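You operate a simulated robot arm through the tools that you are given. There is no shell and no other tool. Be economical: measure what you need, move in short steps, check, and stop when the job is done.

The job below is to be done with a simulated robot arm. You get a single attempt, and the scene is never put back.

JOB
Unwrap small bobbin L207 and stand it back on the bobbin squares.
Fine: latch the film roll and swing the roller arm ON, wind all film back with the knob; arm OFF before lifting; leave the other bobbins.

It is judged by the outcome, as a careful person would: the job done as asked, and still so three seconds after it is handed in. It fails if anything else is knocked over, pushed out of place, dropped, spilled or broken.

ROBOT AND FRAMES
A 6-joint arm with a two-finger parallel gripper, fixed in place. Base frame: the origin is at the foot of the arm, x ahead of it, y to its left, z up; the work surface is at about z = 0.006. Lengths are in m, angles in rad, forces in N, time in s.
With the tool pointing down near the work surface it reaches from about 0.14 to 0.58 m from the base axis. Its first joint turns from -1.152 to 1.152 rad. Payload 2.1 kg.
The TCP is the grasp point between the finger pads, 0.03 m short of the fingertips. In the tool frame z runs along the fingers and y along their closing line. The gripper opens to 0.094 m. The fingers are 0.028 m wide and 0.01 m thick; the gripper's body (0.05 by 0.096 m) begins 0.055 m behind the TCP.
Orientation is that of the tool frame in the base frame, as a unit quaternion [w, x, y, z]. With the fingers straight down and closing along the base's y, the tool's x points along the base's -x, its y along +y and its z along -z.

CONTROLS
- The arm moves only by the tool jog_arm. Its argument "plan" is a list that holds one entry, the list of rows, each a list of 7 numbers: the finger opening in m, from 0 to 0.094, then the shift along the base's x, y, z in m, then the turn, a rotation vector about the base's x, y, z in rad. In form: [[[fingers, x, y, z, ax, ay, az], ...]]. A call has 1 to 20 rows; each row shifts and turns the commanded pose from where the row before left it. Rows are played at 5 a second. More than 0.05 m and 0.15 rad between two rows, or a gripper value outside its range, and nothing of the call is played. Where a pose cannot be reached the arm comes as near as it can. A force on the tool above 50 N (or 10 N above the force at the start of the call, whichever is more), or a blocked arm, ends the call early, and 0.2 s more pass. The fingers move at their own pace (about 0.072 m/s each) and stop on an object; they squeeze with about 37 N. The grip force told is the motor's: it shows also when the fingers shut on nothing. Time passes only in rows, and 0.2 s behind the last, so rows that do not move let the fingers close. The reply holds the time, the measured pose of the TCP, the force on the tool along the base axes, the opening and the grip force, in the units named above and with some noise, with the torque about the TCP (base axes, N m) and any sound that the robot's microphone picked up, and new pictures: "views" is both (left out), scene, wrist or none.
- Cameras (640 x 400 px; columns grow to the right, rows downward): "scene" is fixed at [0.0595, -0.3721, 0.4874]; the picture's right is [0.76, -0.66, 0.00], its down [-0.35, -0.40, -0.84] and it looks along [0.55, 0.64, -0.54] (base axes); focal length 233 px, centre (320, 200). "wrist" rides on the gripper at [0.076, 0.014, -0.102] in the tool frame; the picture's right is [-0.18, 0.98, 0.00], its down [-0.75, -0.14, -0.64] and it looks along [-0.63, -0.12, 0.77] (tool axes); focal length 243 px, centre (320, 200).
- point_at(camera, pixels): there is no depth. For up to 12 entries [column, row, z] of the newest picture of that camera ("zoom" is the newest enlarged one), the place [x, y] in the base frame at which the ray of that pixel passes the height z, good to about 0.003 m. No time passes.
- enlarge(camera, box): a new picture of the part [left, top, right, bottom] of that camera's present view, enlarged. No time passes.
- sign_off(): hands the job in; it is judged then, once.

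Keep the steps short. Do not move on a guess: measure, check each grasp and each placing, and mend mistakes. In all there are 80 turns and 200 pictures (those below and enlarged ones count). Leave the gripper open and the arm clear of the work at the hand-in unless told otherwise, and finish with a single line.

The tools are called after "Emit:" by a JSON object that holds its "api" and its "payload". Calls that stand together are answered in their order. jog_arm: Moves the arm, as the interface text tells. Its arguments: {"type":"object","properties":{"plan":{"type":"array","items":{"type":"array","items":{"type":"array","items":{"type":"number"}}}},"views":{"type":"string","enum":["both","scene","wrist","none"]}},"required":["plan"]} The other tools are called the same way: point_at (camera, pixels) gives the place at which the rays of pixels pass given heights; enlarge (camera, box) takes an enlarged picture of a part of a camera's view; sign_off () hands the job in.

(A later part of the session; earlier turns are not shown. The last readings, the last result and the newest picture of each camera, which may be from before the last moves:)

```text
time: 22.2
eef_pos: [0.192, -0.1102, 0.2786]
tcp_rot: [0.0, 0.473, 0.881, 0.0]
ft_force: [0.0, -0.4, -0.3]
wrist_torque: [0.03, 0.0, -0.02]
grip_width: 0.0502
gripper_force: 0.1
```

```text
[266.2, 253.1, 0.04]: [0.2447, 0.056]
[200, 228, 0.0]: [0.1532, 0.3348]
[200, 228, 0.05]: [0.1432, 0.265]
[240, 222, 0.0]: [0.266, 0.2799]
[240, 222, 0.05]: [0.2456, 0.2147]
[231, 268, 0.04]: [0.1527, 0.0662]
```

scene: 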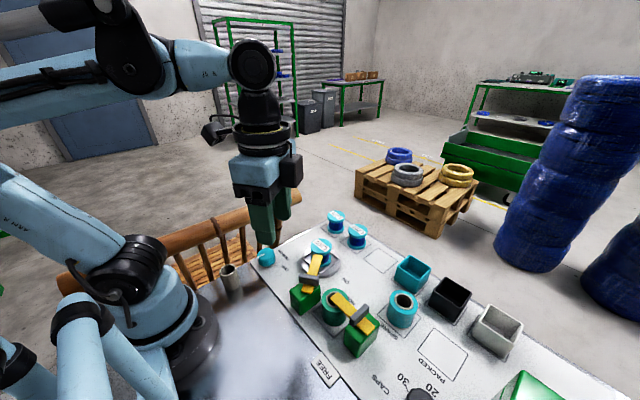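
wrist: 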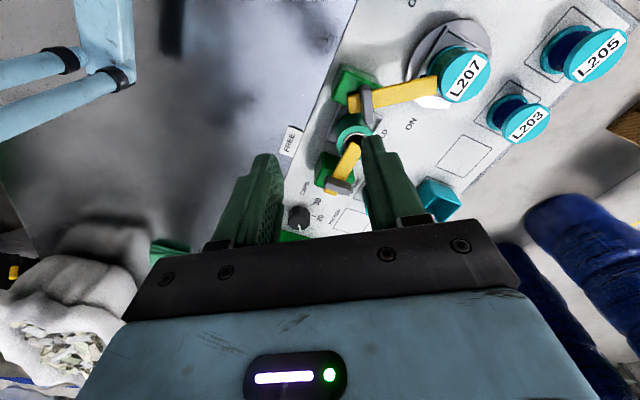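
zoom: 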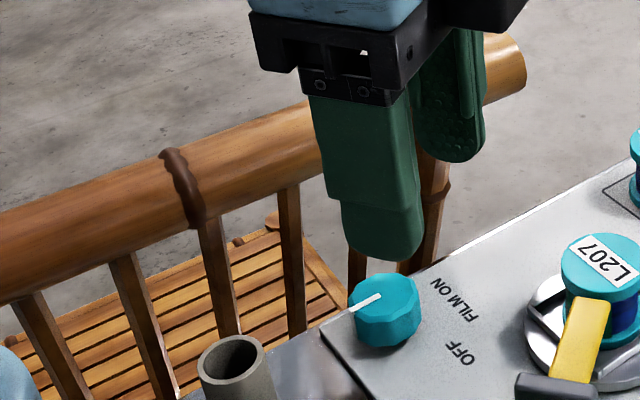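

The chair rail is far (y>0.2), and the grey cup at (0.15,0.066) is about 9 cm from the knob, which is enough. I'll redo the move in smaller steps.

Emit:
{"api": "jog_arm", "payload": {"plan": [[[0.075, 0.0, 0.03, 0, 0, 0, 0], [0.075, 0.01, 0.033, -0.02, 0, 0, 0], [0.075, 0.01, 0.033, -0.03, 0, 0, 0], [0.075, 0.01, 0.033, -0.03, 0, 0, 0], [0.075, 0.01, 0.033, -0.03, 0, 0, 0], [0.075, 0.008, 0.002, -0.03, 0, 0, 0], [0.075, 0, 0, 0, 0, 0, 0]]]}}

Emit:
{"api": "enlarge", "payload": {"camera": "wrist", "box": [200, 30, 480, 230]}}

```text
time: 23.8
eef_pos: [0.2405, 0.0558, 0.1387]
tcp_rot: [0.0, 0.472, 0.882, 0.0]
ft_force: [-0.9, -9.1, 2.6]
wrist_torque: [0.15, -0.1, -0.29]
grip_width: 0.0712
gripper_force: 0.1
```

scene: 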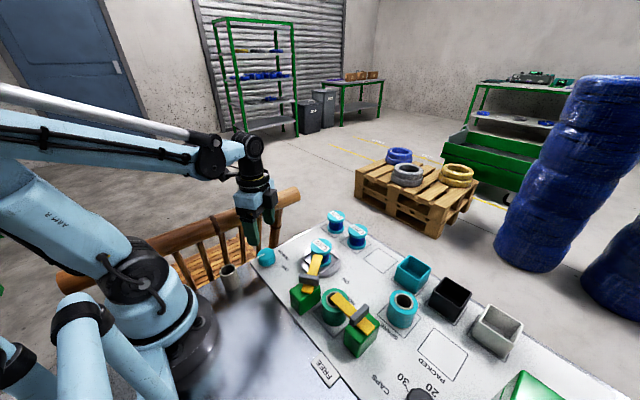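
wrist: 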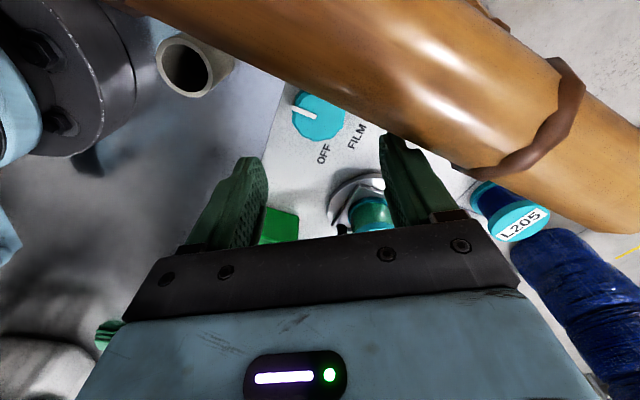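

```text
2.00 times, centred on (340, 130) of wrist
```

zoom: 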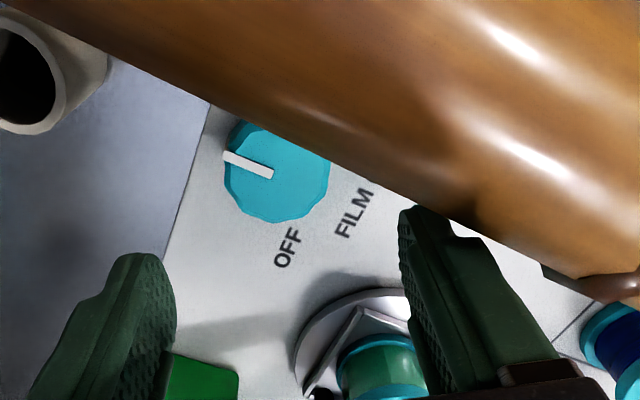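

The chair rail is much nearer and higher than I took it for, and it now fills the wrist view. Side force is -9 N, so the camera side is touching it. I'm backing straight away in -y, then rising.

Emit:
{"api": "jog_arm", "payload": {"plan": [[[0.075, 0.0, -0.03, 0.005, 0, 0, 0], [0.075, 0, -0.035, 0.03, 0, 0, 0], [0.075, -0.01, -0.03, 0.04, 0, 0, 0], [0.075, 0, 0, 0.04, 0, 0, 0], [0.075, 0, 0, 0, 0, 0, 0]]]}}

Emit:
{"api": "enlarge", "payload": {"camera": "scene", "box": [20, 160, 340, 360]}}

```text
refused: row 3 steps farther than a row can; nothing moved
```

```text
2.00 times, centred on (180, 260) of scene
```

zoom: 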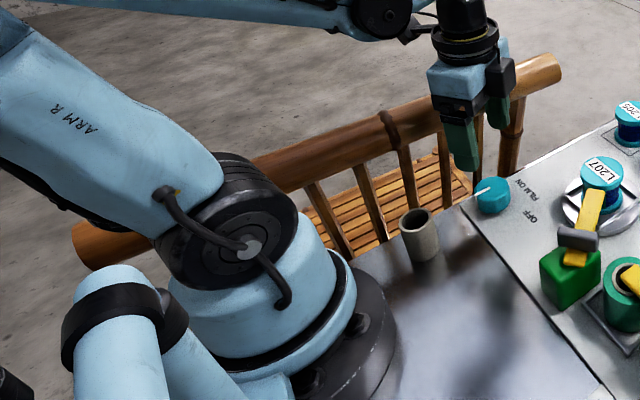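

Emit:
{"api": "jog_arm", "payload": {"plan": [[[0.075, 0.0, -0.03, 0.005, 0, 0, 0], [0.075, 0, -0.035, 0.03, 0, 0, 0], [0.075, 0, -0.02, 0.04, 0, 0, 0], [0.075, 0, 0, 0.045, 0, 0, 0], [0.075, 0, 0, 0, 0, 0, 0]]]}}

Emit:
{"api": "enlarge", "payload": {"camera": "scene", "box": [20, 160, 340, 360]}}

```text
time: 25.0
eef_pos: [0.2434, -0.0316, 0.258]
tcp_rot: [0.0, 0.472, 0.881, 0.0]
ft_force: [0.3, 0.2, -0.2]
wrist_torque: [-0.01, 0.01, -0.02]
grip_width: 0.075
gripper_force: 0.0
```

scene: 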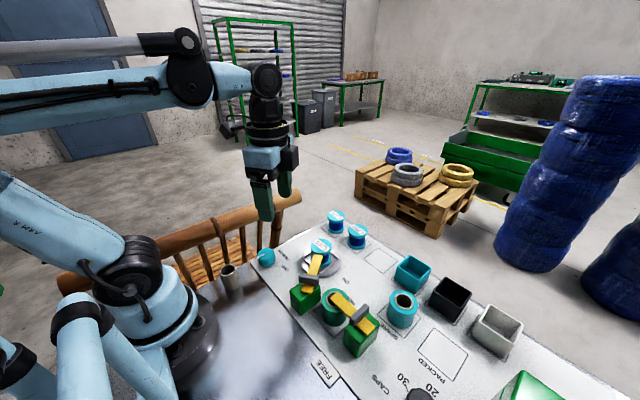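
wrist: 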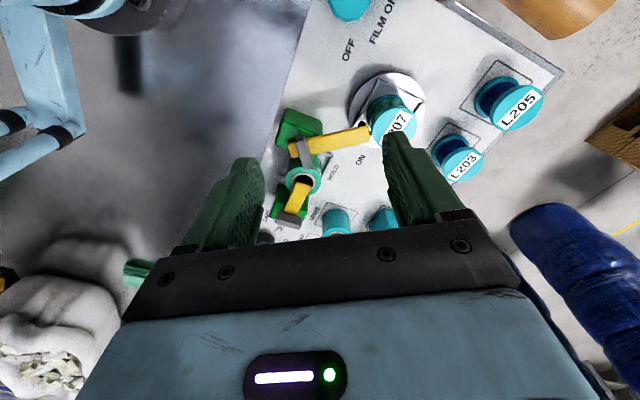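

```text
2.00 times, centred on (180, 260) of scene
```

zoom: 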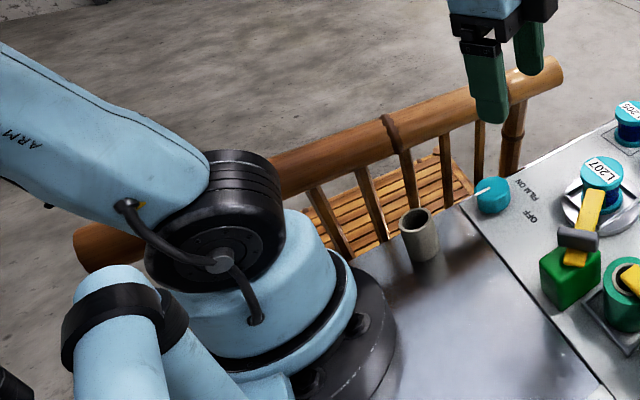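

The rail seems unmoved: its end is still at scene px (300,192). From the last wrist view I estimate it at y≈0.12, z≈0.145, right beside the knob. I'll turn the hand so the camera sits on the -y side, closing along x, then look again and triangulate the rail.

Emit:
{"api": "jog_arm", "payload": {"plan": [[[0.075, 0, -0.004, 0, 0, 0, 0.1418], [0.075, 0, -0.004, 0, 0, 0, 0.1418], [0.075, 0, -0.004, 0, 0, 0, 0.1418], [0.075, 0, -0.004, 0, 0, 0, 0.1418], [0.075, 0, -0.004, 0, 0, 0, 0.1418], [0.075, 0, -0.004, 0, 0, 0, 0.1418], [0.075, 0, 0, 0, 0, 0, 0.1418], [0.075, 0, 0, 0, 0, 0, 0.1418], [0.075, 0, 0, 0, 0, 0, 0.1418], [0.075, 0, 0, 0, 0, 0, 0.1418], [0.075, 0, 0, 0, 0, 0, 0.1418], [0.075, 0, 0, 0, 0, 0, 0.1418], [0.075, 0, 0, 0, 0, 0, 0.1418], [0.075, 0, 0, 0, 0, 0, 0.1418], [0.075, 0, 0, 0, 0, 0, 0.1418], [0.075, 0, 0, 0, 0, 0, 0.1418], [0.075, 0, 0, 0, 0, 0, 0.1418], [0.075, 0, 0, 0, 0, 0, 0.1418], [0.075, 0, 0, 0, 0, 0, 0]]]}}

Emit:
{"api": "enlarge", "payload": {"camera": "wrist", "box": [200, 80, 460, 240]}}

```text
time: 29.0
eef_pos: [0.2432, -0.0555, 0.2582]
tcp_rot: [0.0, 0.707, -0.707, 0.0]
ft_force: [0.0, -0.1, -0.3]
wrist_torque: [-0.02, 0.02, 0.01]
grip_width: 0.0751
gripper_force: 0.0
```

scene: 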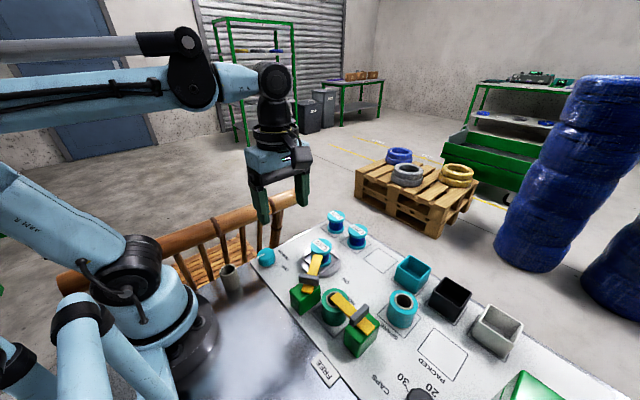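
wrist: 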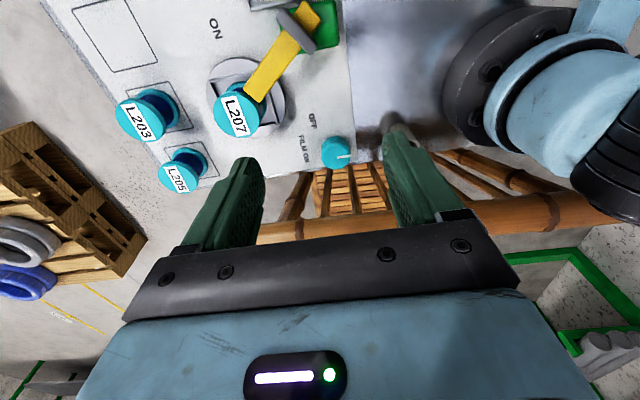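

```text
2.46 times, centred on (330, 160) of wrist
```

zoom: 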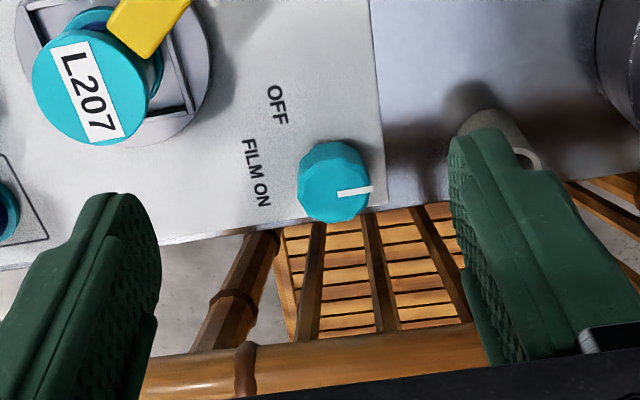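

A check of the earlier contact: opening 0.0712 and torque/force lever ≈0.032 m, so a finger touched the rail at about (0.27,0.094). The rail's near face is therefore at y≈0.093. With the fingers closing along x and small turning strokes, the hand stays at y<0.09. I'll measure the knob precisely.

Emit:
{"api": "point_at", "payload": {"camera": "wrist", "pixels": [[336, 151, 0.043], [336, 151, 0.03], [321, 152, 0.035], [350, 152, 0.035], [350, 157, 0.043], [262, 87, 0.071]]}}

Emit:
{"api": "enlarge", "payload": {"camera": "scene", "box": [235, 225, 305, 285]}}

Emit:
{"api": "enlarge", "payload": {"camera": "wrist", "box": [290, 110, 390, 180]}}

```text
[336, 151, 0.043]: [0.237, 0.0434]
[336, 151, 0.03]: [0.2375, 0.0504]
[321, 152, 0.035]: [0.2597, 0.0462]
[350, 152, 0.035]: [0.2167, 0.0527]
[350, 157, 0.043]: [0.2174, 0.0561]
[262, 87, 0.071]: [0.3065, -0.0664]
```

```text
6.67 times, centred on (270, 255) of scene
```

zoom: 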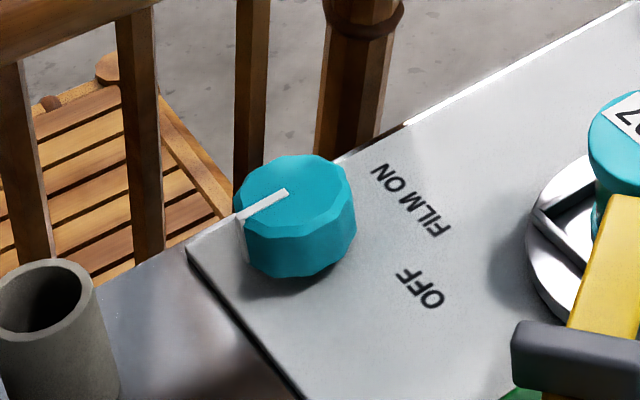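

```text
5.71 times, centred on (340, 145) of wrist
```

zoom: 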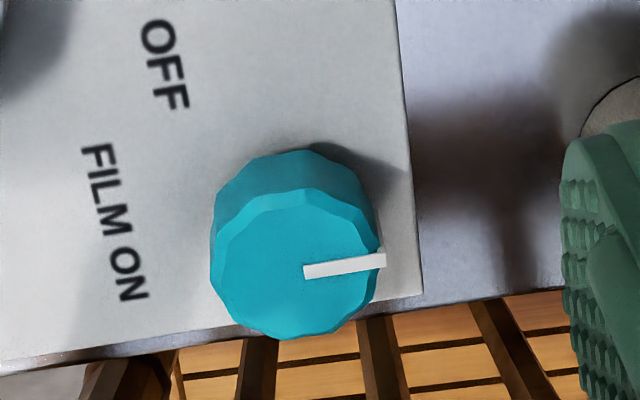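

Emit:
{"api": "point_at", "payload": {"camera": "wrist", "pixels": [[336.2, 156.4, 0.03], [336.2, 156.4, 0.05]]}}

Emit:
{"api": "point_at", "payload": {"camera": "scene", "pixels": [[266.7, 254.25, 0.03], [266.7, 254.25, 0.05]]}}

```text
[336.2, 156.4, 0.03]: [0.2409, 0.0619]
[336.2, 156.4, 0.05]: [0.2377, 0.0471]
```

```text
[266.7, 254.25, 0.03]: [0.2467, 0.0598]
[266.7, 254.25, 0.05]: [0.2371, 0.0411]
```

Knob centre is about (0.2395,0.052), top ≈0.043, diameter ≈0.047. I'll approach in air to above it with opening 0.064, then check before going lower.

Emit:
{"api": "jog_arm", "payload": {"plan": [[[0.064, 0, 0.03, -0.03, 0, 0, 0], [0.064, 0, 0.035, -0.03, 0, 0, 0], [0.064, -0.0035, 0.0425, -0.02, 0, 0, 0], [0.064, 0, 0, -0.04, 0, 0, 0], [0.064, 0, 0, -0.035, 0, 0, 0], [0.064, 0, 0, 0, 0, 0, 0]]]}}

Emit:
{"api": "enlarge", "payload": {"camera": "scene", "box": [200, 180, 320, 290]}}

```text
time: 30.4
eef_pos: [0.2413, 0.0548, 0.1036]
tcp_rot: [0.0, -0.706, 0.708, 0.0]
ft_force: [-0.1, -0.3, 0.0]
wrist_torque: [0.03, 0.02, 0.0]
grip_width: 0.0642
gripper_force: 0.0
```

scene: 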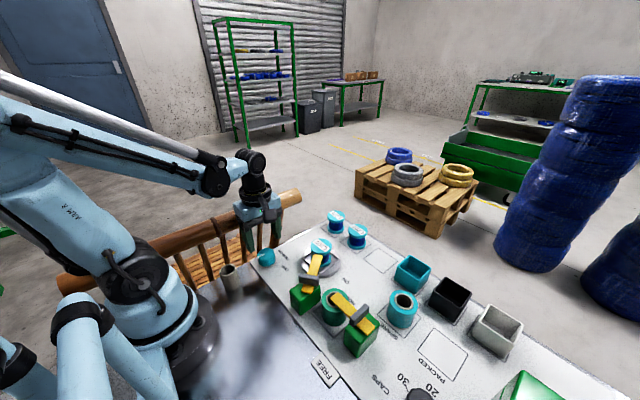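
wrist: 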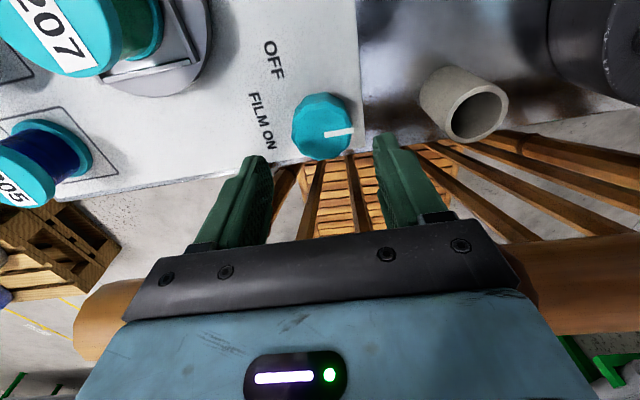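

```text
3.64 times, centred on (260, 235) of scene
```

zoom: 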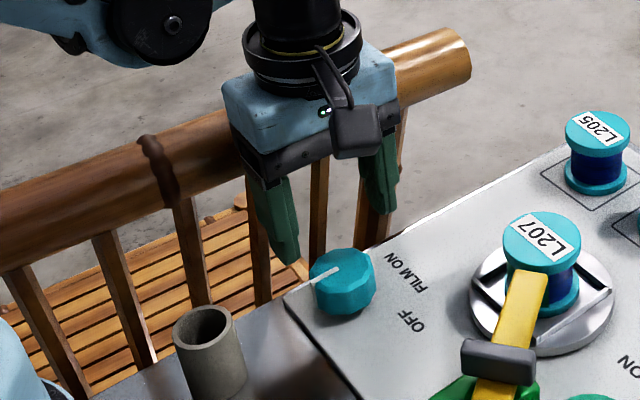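

No contact here. I'll re-measure the knob from this close view (top centre near px (323,128)).

Emit:
{"api": "enlarge", "payload": {"camera": "wrist", "box": [270, 80, 400, 180]}}

Emit:
{"api": "point_at", "payload": {"camera": "wrist", "pixels": [[323, 131, 0.043], [323, 131, 0.03], [480, 105, 0.05], [480, 105, 0.03]]}}

```text
4.00 times, centred on (335, 130) of wrist
```

zoom: 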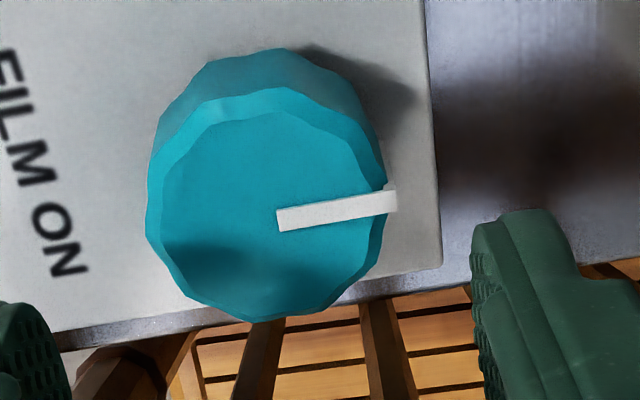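

```text
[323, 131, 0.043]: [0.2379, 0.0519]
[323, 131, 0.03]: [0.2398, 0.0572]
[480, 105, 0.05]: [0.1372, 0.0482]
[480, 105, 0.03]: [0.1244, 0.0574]
```

The knob is at about (0.239,0.053), so I'll shift 2 mm in -x, 1 mm in -y, and descend in steps to TCP z≈0.052.

Emit:
{"api": "jog_arm", "payload": {"plan": [[[0.064, -0.002, -0.0015, -0.015, 0, 0, 0], [0.064, 0, 0, -0.015, 0, 0, 0], [0.064, 0, 0, -0.012, 0, 0, 0], [0.064, 0, 0, -0.01, 0, 0, 0], [0.064, 0, 0, 0, 0, 0, 0], [0.03, 0, 0, 0, 0, 0, 0], [0.03, 0, 0, 0, 0, 0, 0], [0.03, 0, 0, 0, 0, 0, 0]]]}}

```text
time: 30.9
eef_pos: [0.24, 0.0506, 0.0887]
tcp_rot: [-0.002, -0.706, 0.709, 0.0]
ft_force: [-1.7, -7.6, 6.2]
wrist_torque: [0.75, -0.25, -0.01]
grip_width: 0.0641
gripper_force: 0.1
stopped in row 2: the force on the tool passed its limit at 120 N (the readings are from after the stop); the commanded pose is now the measured one
```

scene: 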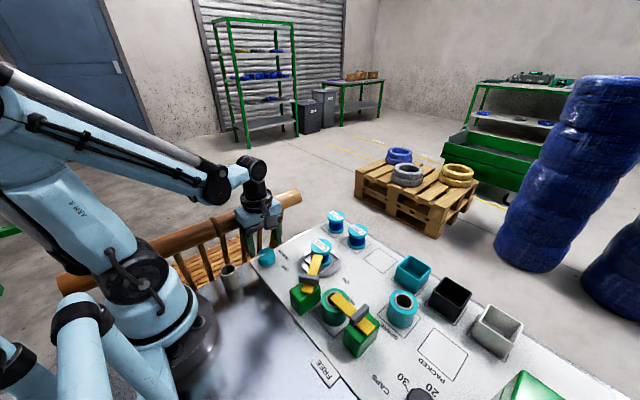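
wrist: 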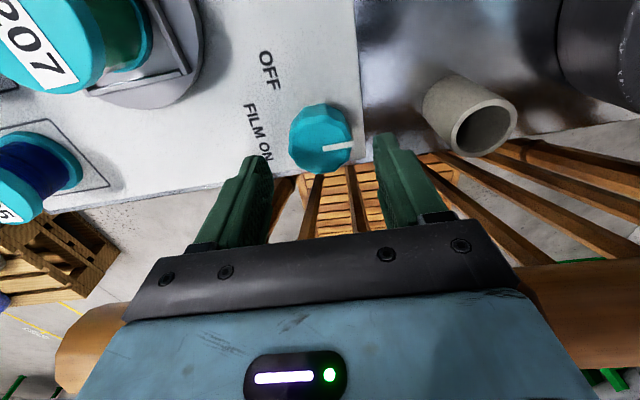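

The hand body caught the rail's top edge (120 N peak, now down to a few N). I'll lift off and lean the hand away from the rail: tilt +0.35 rad about x, so the fingers point slightly toward +y and the body toward -y. Then I'll check that the rail hasn't moved.

Emit:
{"api": "jog_arm", "payload": {"plan": [[[0.064, 0, -0.01, 0.02, 0, 0, 0], [0.064, 0, -0.015, 0.025, 0, 0, 0], [0.064, 0, -0.01, 0.0, 0.117, 0, 0], [0.064, 0, 0, 0.0, 0.117, 0, 0], [0.064, 0, 0, 0.0, 0.116, 0, 0], [0.064, 0, 0, 0, 0, 0, 0]]]}}

Emit:
{"api": "enlarge", "payload": {"camera": "scene", "box": [20, 160, 340, 360]}}

```text
time: 32.3
eef_pos: [0.2384, 0.0172, 0.1358]
tcp_rot: [0.123, -0.695, 0.697, 0.125]
ft_force: [-0.1, 0.6, 0.3]
wrist_torque: [0.02, -0.02, 0.0]
grip_width: 0.0637
gripper_force: 0.0
```

scene: 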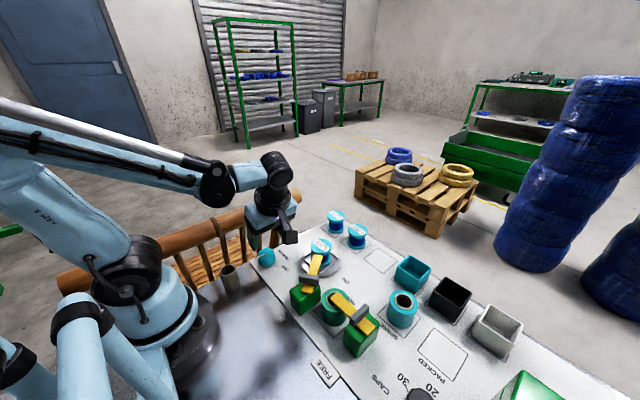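
wrist: 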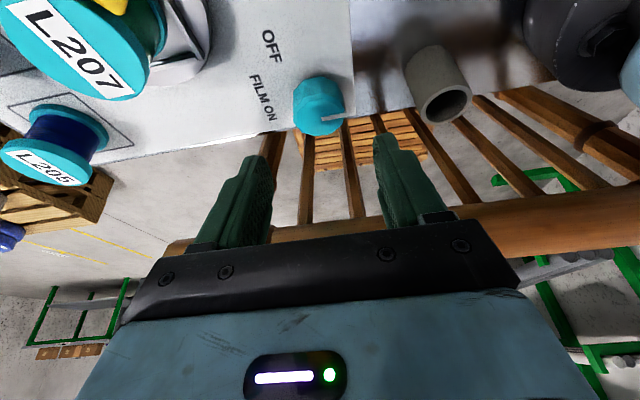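

```text
2.00 times, centred on (180, 260) of scene
```

zoom: 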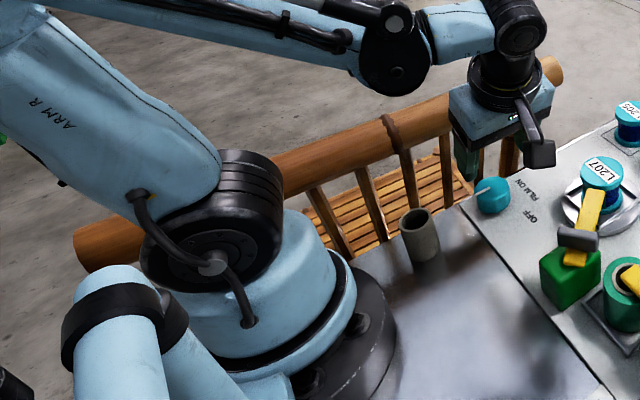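

The rail is unmoved (end still at scene (280,192), ring at (195,217)). Now I'll descend tilted to TCP (0.239,0.047,0.048) so the fingertips straddle the knob.

Emit:
{"api": "jog_arm", "payload": {"plan": [[[0.064, 0.0005, 0.01, -0.02, 0, 0, 0], [0.064, 0, 0.01, -0.025, 0, 0, 0], [0.064, 0, 0.01, -0.016, 0, 0, 0], [0.064, 0, 0, -0.012, 0, 0, 0], [0.064, 0, 0, -0.01, 0, 0, 0], [0.064, 0, 0, -0.004, 0, 0, 0], [0.064, 0, 0, 0, 0, 0, 0]]]}}

Emit:
{"api": "enlarge", "payload": {"camera": "scene", "box": [220, 180, 340, 290]}}

```text
time: 33.9
eef_pos: [0.241, 0.046, 0.0487]
tcp_rot: [0.122, -0.694, 0.698, 0.125]
ft_force: [-0.8, -0.7, -0.2]
wrist_torque: [0.02, -0.01, 0.04]
grip_width: 0.0638
gripper_force: 0.0
```

scene: 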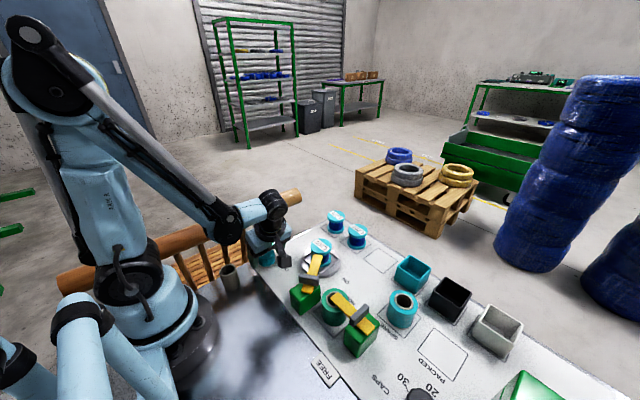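
wrist: 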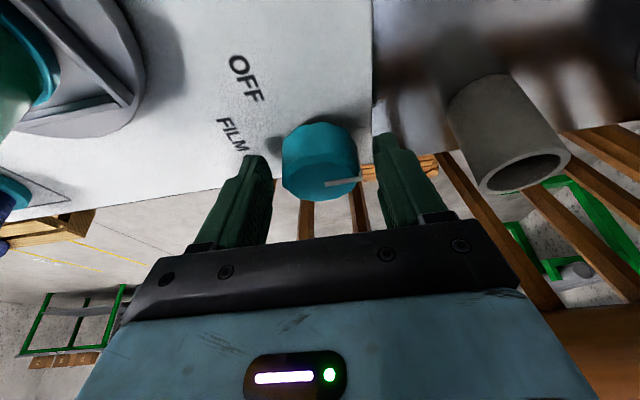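

```text
3.64 times, centred on (280, 235) of scene
```

zoom: 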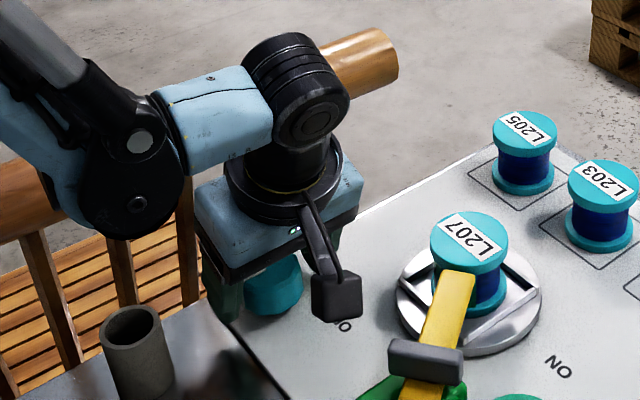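

No contact force, and the knob sits between the tips. Closing to grip.

Emit:
{"api": "jog_arm", "payload": {"plan": [[[0.03, 0, 0, 0, 0, 0, 0], [0.03, 0, 0, 0, 0, 0, 0], [0.03, 0, 0, 0, 0, 0, 0]]]}}

```text
time: 34.7
eef_pos: [0.2397, 0.0471, 0.0488]
tcp_rot: [0.122, -0.694, 0.698, 0.125]
ft_force: [0.7, 1.7, -10.0]
wrist_torque: [0.31, -0.32, -0.05]
grip_width: 0.0438
gripper_force: 45.2
```

scene: 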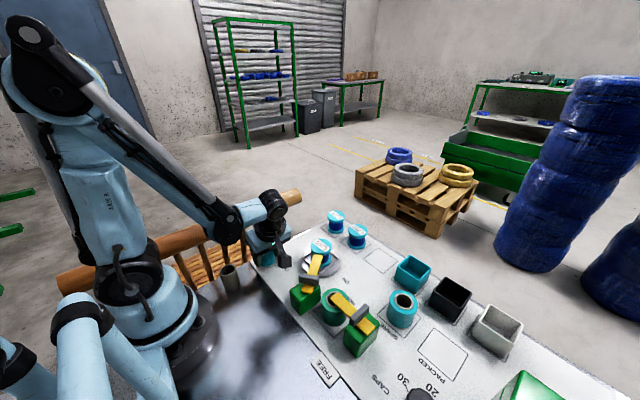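
wrist: 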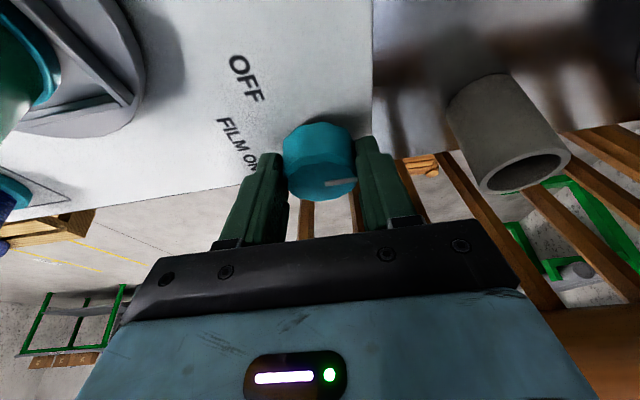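

Gripped at 0.0438 with balanced forces. Test stroke: +0.3 rad (counter-clockwise), watching the film on L207.

Emit:
{"api": "jog_arm", "payload": {"plan": [[[0.03, 0.0006, 0, 0, 0, 0, 0.1], [0.03, 0.0006, 0, 0, 0, 0, 0.1], [0.03, 0.0006, 0, 0, 0, 0, 0.1], [0.03, 0, 0, 0, 0, 0, 0]]]}}

Emit:
{"api": "enlarge", "payload": {"camera": "scene", "box": [295, 230, 345, 275]}}

```text
time: 35.7
eef_pos: [0.2417, 0.0473, 0.0474]
tcp_rot: [-0.103, 0.792, -0.585, -0.141]
ft_force: [6.3, 14.7, -22.8]
wrist_torque: [0.17, -0.07, -0.04]
grip_width: 0.0437
gripper_force: 45.2
```

scene: 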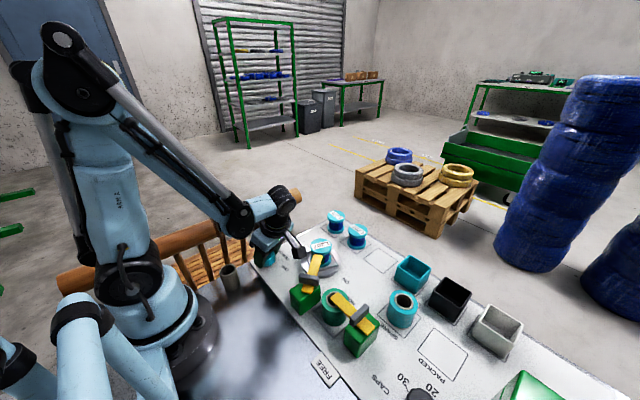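
wrist: 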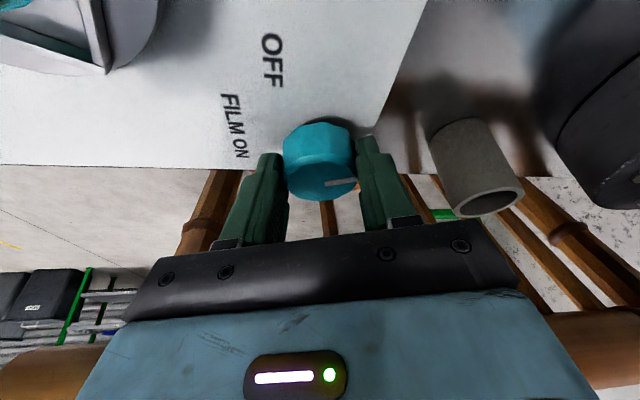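

```text
8.89 times, centred on (320, 252) of scene
```

zoom: 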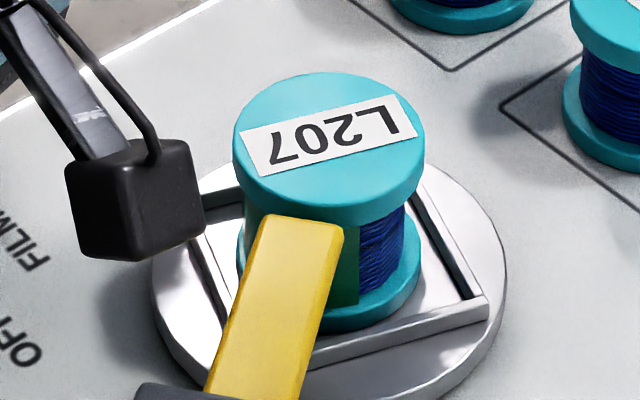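

L207's table turned with the knob: the label swung counter-clockwise by about 75° for 0.3 rad. The film edge stayed in place in space, so the film seems to be running off. I'll continue +0.3 rad and then look at L207 again.

Emit:
{"api": "jog_arm", "payload": {"plan": [[[0.03, 0.0006, 0.0008, -0.0005, 0, 0, 0.1], [0.03, 0.0006, 0.0003, 0, 0, 0, 0.1], [0.03, 0.0006, 0.0003, 0, 0, 0, 0.1], [0.03, 0, 0, 0, 0, 0, 0]]]}}

Emit:
{"api": "enlarge", "payload": {"camera": "scene", "box": [295, 230, 345, 275]}}

```text
time: 36.7
eef_pos: [0.244, 0.0479, 0.0475]
tcp_rot: [-0.081, 0.87, -0.46, -0.154]
ft_force: [12.9, 0.9, 41.2]
wrist_torque: [0.59, -0.21, -0.11]
grip_width: 0.0434
gripper_force: 45.1
```

scene: 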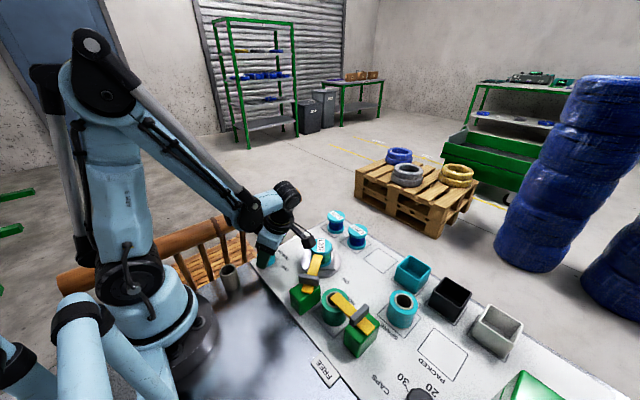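
wrist: 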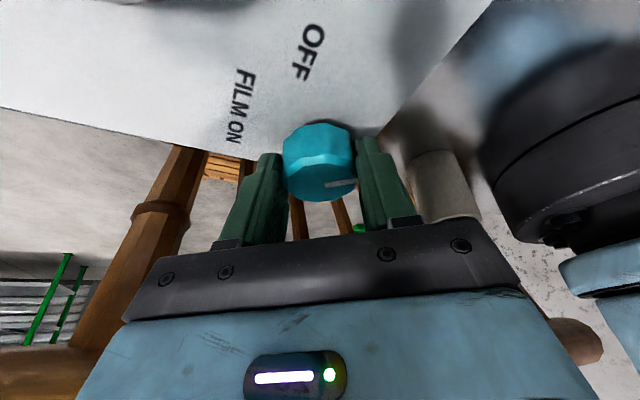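

```text
8.89 times, centred on (320, 252) of scene
```

zoom: 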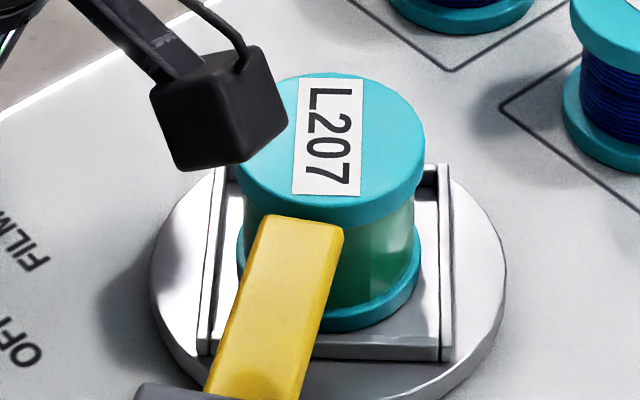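

I now see green all across the right side of L207, so the direction isn't clear yet. I'll take a much smaller step (+0.06 rad) to read the true gearing and film behaviour.

Emit:
{"api": "jog_arm", "payload": {"plan": [[[0.03, 0.0003, 0.0002, 0.0007, 0, 0, 0.06], [0.03, 0, 0, 0, 0, 0, 0]]], "views": "none"}}

Emit:
{"api": "enlarge", "payload": {"camera": "scene", "box": [295, 230, 345, 275]}}

```text
time: 37.3
eef_pos: [0.2455, 0.0485, 0.0471]
tcp_rot: [-0.076, 0.884, -0.435, -0.154]
ft_force: [16.0, 21.1, -42.7]
wrist_torque: [-0.03, -0.09, -0.16]
grip_width: 0.0435
gripper_force: 45.4
```

```text
8.89 times, centred on (320, 252) of scene
```

zoom: 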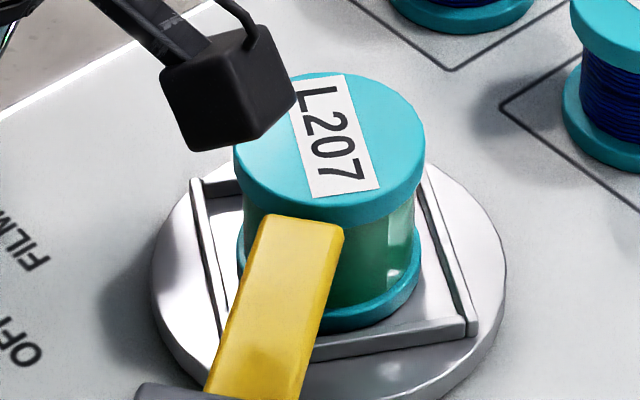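

Gearing is about 4.4:1 counter-clockwise. I'll enlarge the drum heavily to see the film edges and colours on both sides of the bar.

Emit:
{"api": "enlarge", "payload": {"camera": "scene", "box": [308, 248, 334, 268]}}

Emit:
{"api": "enlarge", "payload": {"camera": "scene", "box": [290, 260, 390, 340]}}

```text
16.00 times, centred on (321, 258) of scene
```

zoom: 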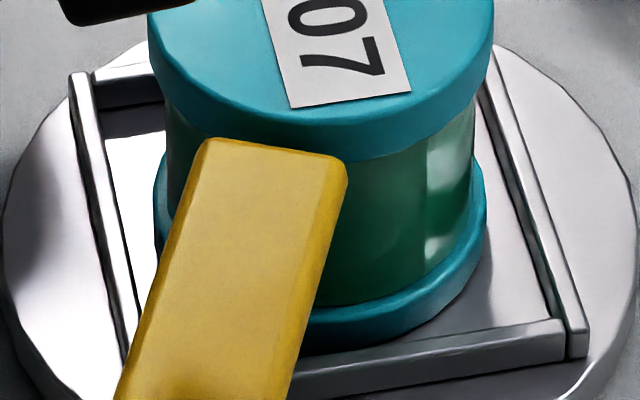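

```text
5.00 times, centred on (340, 300) of scene
```

zoom: 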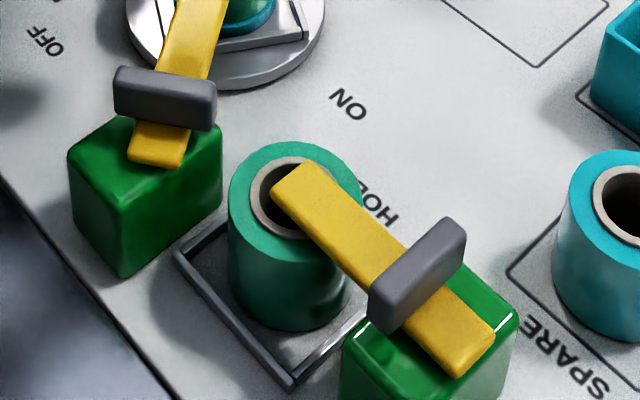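

Both sides look fully green now. I'll reverse a little (-0.15 rad) to track how the film edge behaves between these states.

Emit:
{"api": "jog_arm", "payload": {"plan": [[[0.03, -0.001, -0.0006, 0.0006, 0, 0, -0.08], [0.03, -0.0005, -0.0003, 0, 0, 0, -0.07], [0.03, 0, 0, 0, 0, 0, 0]]], "views": "none"}}

Emit:
{"api": "enlarge", "payload": {"camera": "scene", "box": [295, 230, 345, 275]}}

```text
time: 38.1
eef_pos: [0.2434, 0.0488, 0.0487]
tcp_rot: [-0.089, 0.848, -0.501, -0.148]
ft_force: [19.5, 25.0, -28.6]
wrist_torque: [-0.62, -0.4, -0.2]
grip_width: 0.0439
gripper_force: 44.8
```

```text
8.89 times, centred on (320, 252) of scene
```

zoom: 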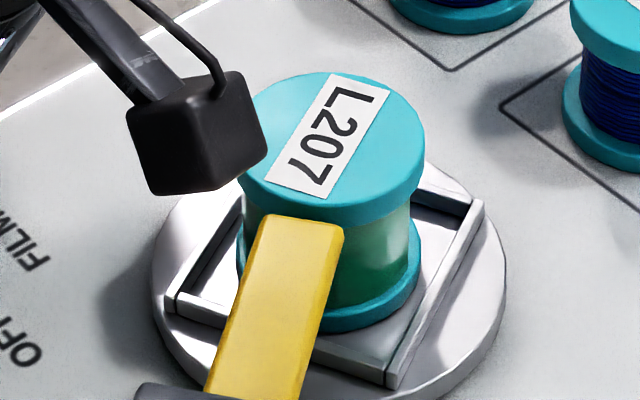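

Emit:
{"api": "jog_arm", "payload": {"plan": [[[0.03, -0.001, -0.0008, 0, 0, 0, -0.06], [0.03, 0, 0, 0, 0, 0, 0]]], "views": "none"}}

Emit:
{"api": "enlarge", "payload": {"camera": "scene", "box": [295, 230, 345, 275]}}

```text
time: 38.7
eef_pos: [0.2431, 0.048, 0.05]
tcp_rot: [-0.094, 0.833, -0.526, -0.147]
ft_force: [25.6, 31.0, -16.6]
wrist_torque: [-0.71, 0.2, -0.23]
grip_width: 0.0438
gripper_force: 45.1
```

```text
8.89 times, centred on (320, 252) of scene
```

zoom: 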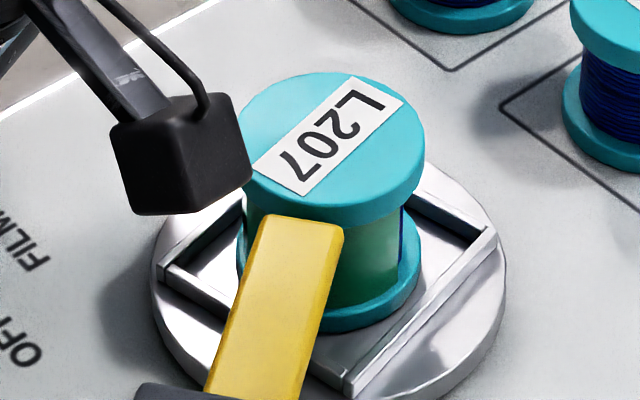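

The edge now moves with the bobbin. Comparing frames, the counter-clockwise turn removed a strip of film, and it never added any. So counter-clockwise is winding back, and I'll continue that way with ratchet strokes. First I'll turn on a little, open, swing the hand back about the knob axis and re-grip.

Emit:
{"api": "jog_arm", "payload": {"plan": [[[0.03, 0.001, 0.0006, 0, 0, 0, 0.08], [0.03, 0, 0, 0, 0, 0, 0], [0.064, 0, 0, 0, 0, 0, 0], [0.064, 0, 0, 0, 0, 0, 0], [0.064, -0.00132, -0.00065, 0, 0, 0, -0.147], [0.064, -0.0014, -0.00045, 0, 0, 0, -0.147], [0.064, -0.00145, -0.00023, 0, 0, 0, -0.147], [0.064, -0.00147, 0, 0, 0, 0, -0.147], [0.064, -0.00146, 0.0002, 0, 0, 0, -0.147], [0.064, -0.00141, 0.0004, 0, 0, 0, -0.147], [0.064, -0.00133, 0.0006, 0, 0, 0, -0.147], [0.064, 0, 0, 0, 0, 0, 0]]]}}

Emit:
{"api": "enlarge", "payload": {"camera": "scene", "box": [295, 230, 345, 275]}}

```text
time: 41.3
eef_pos: [0.2334, 0.0478, 0.0485]
tcp_rot: [0.149, -0.5, 0.848, 0.09]
ft_force: [0.7, -0.7, -0.6]
wrist_torque: [0.02, -0.03, -0.02]
grip_width: 0.0642
gripper_force: 0.1
```

scene: 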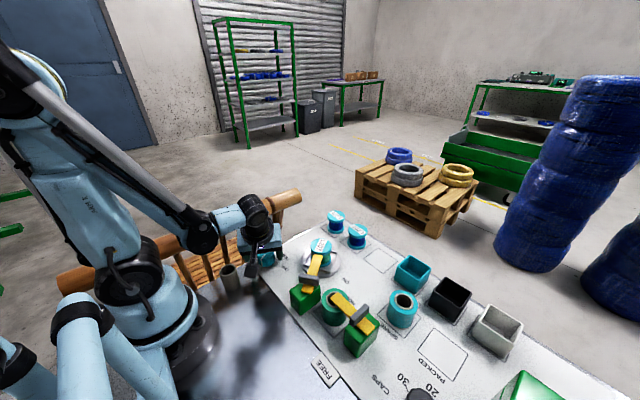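
wrist: 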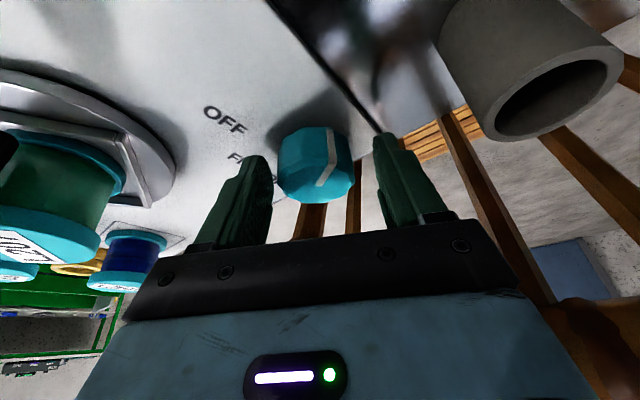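

```text
8.89 times, centred on (320, 252) of scene
```

zoom: 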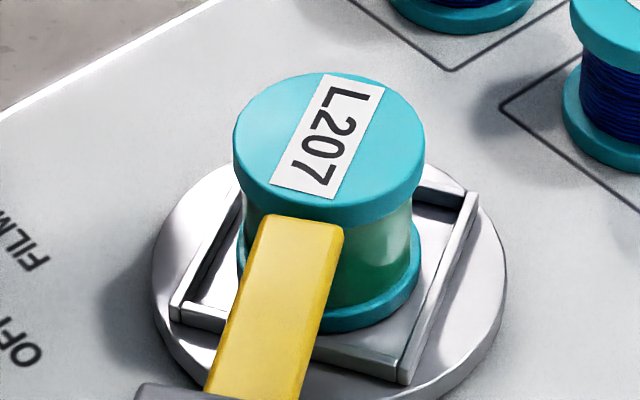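

Hand reset, knob untouched. Next: close, then turn +0.59 rad counter-clockwise and look.

Emit:
{"api": "jog_arm", "payload": {"plan": [[[0.03, 0, 0, 0, 0, 0, 0], [0.03, 0, 0, 0, 0, 0, 0], [0.03, 0, 0, 0, 0, 0, 0], [0.03, 0.00133, -0.0006, 0, 0, 0, 0.147], [0.03, 0.00141, -0.0004, 0, 0, 0, 0.147], [0.03, 0.00146, -0.0002, 0, 0, 0, 0.147], [0.03, 0.00147, 0, 0, 0, 0, 0.147], [0.03, 0, 0, 0, 0, 0, 0]]]}}

Emit:
{"api": "enlarge", "payload": {"camera": "scene", "box": [295, 230, 345, 275]}}

```text
time: 42.2
eef_pos: [0.236, 0.0457, 0.0474]
tcp_rot: [0.148, -0.533, 0.828, 0.091]
ft_force: [5.4, 1.6, -14.7]
wrist_torque: [0.33, 0.67, -0.06]
grip_width: 0.0444
gripper_force: 45.2
stopped in row 4: the force on the tool passed its limit at 54 N (the readings are from after the stop); the commanded pose is now the measured one
```

scene: 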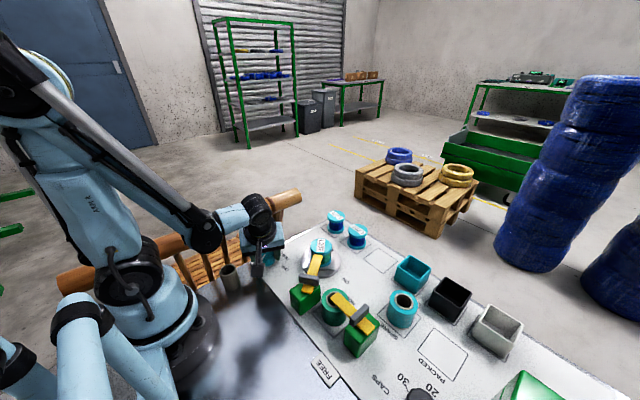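
wrist: 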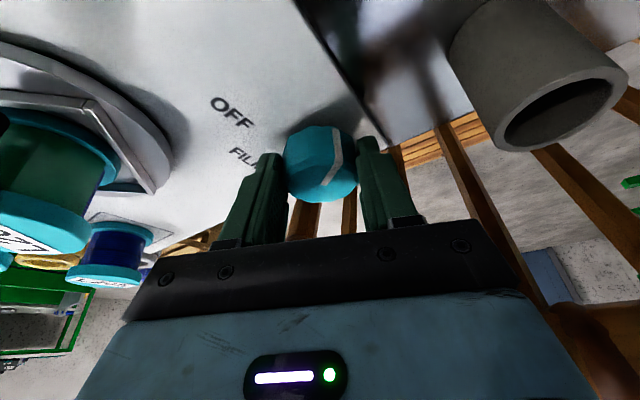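

```text
8.89 times, centred on (320, 252) of scene
```

zoom: 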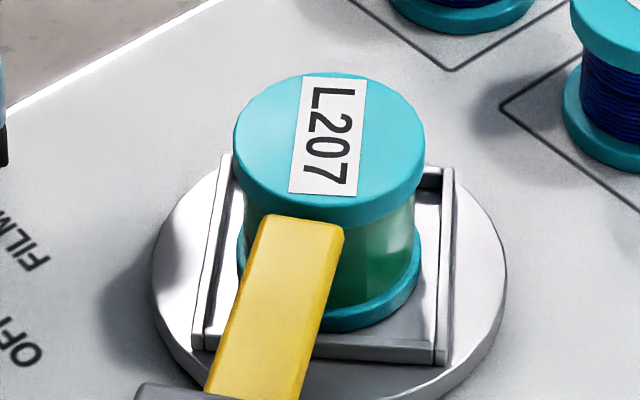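

That stop was only a stick-slip spike (54 N). I'll continue with gentler 0.1 rad rows.

Emit:
{"api": "jog_arm", "payload": {"plan": [[[0.03, 0.0005, -0.0003, 0, 0, 0, 0.05], [0.03, 0.0008, -0.0004, 0, 0, 0, 0.09], [0.03, 0.0009, -0.0003, 0, 0, 0, 0.09], [0.03, 0.0009, -0.0002, 0, 0, 0, 0.09], [0.03, 0.0009, -0.0001, 0, 0, 0, 0.09], [0.03, 0.0009, 0, 0, 0, 0, 0.09], [0.03, 0, 0, 0, 0, 0, 0]]]}}

Emit:
{"api": "enlarge", "payload": {"camera": "scene", "box": [295, 230, 345, 275]}}

```text
time: 43.8
eef_pos: [0.2414, 0.0449, 0.0482]
tcp_rot: [-0.12, 0.722, -0.669, -0.126]
ft_force: [0.4, -4.2, 42.8]
wrist_torque: [0.51, 0.67, 0.0]
grip_width: 0.0441
gripper_force: 44.3
```

scene: 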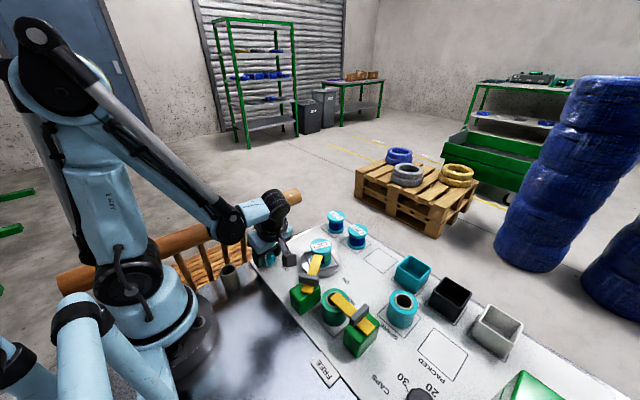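
wrist: 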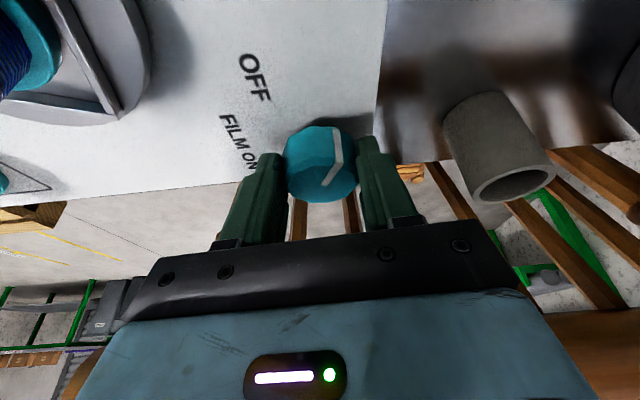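

```text
8.89 times, centred on (320, 252) of scene
```

zoom: 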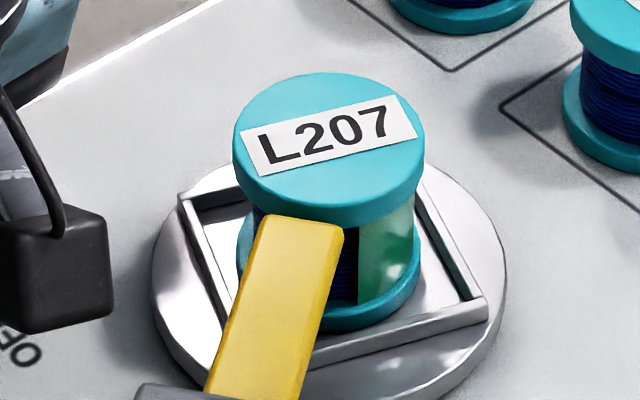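

Now a left edge shows: blue left of px 358, green right of it. One small +0.1 rad step will tell whether that edge travels with the bobbin.

Emit:
{"api": "jog_arm", "payload": {"plan": [[[0.03, 0.0005, 0, 0.001, 0, 0, 0.05], [0.03, 0.0005, 0, 0, 0, 0, 0.05], [0.03, 0, 0, 0, 0, 0, 0]]], "views": "none"}}

Emit:
{"api": "enlarge", "payload": {"camera": "scene", "box": [295, 230, 345, 275]}}

```text
time: 44.6
eef_pos: [0.2418, 0.0456, 0.0501]
tcp_rot: [-0.113, 0.755, -0.633, -0.13]
ft_force: [6.5, 11.9, -35.4]
wrist_torque: [-0.4, 0.26, -0.09]
grip_width: 0.0444
gripper_force: 44.9
```

```text
8.89 times, centred on (320, 252) of scene
```

zoom: 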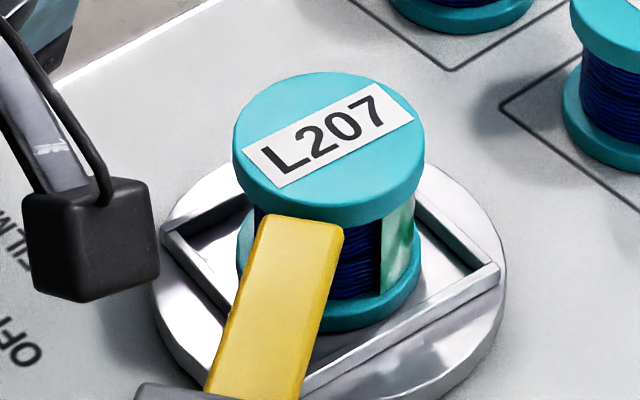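

The edge travels with the bobbin, so the film patch is on L207 and shortens as it goes. I'll continue counter-clockwise to the end of this stroke.

Emit:
{"api": "jog_arm", "payload": {"plan": [[[0.03, 0.0008, 0.0003, -0.001, 0, 0, 0.09], [0.03, 0.0008, 0.0003, 0, 0, 0, 0.09], [0.03, 0.0008, 0.0004, 0, 0, 0, 0.09], [0.03, 0.0008, 0.0004, 0, 0, 0, 0.09], [0.03, 0, 0, 0, 0, 0, 0]]], "views": "none"}}

Emit:
{"api": "enlarge", "payload": {"camera": "scene", "box": [295, 230, 345, 275]}}

```text
time: 45.8
eef_pos: [0.2453, 0.0462, 0.0489]
tcp_rot: [-0.089, 0.856, -0.487, -0.149]
ft_force: [5.8, -6.5, 37.2]
wrist_torque: [0.18, 0.47, 0.0]
grip_width: 0.0444
gripper_force: 44.9
```

```text
8.89 times, centred on (320, 252) of scene
```

zoom: 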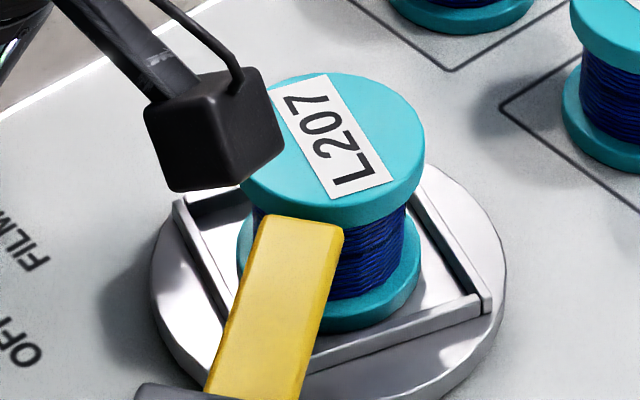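

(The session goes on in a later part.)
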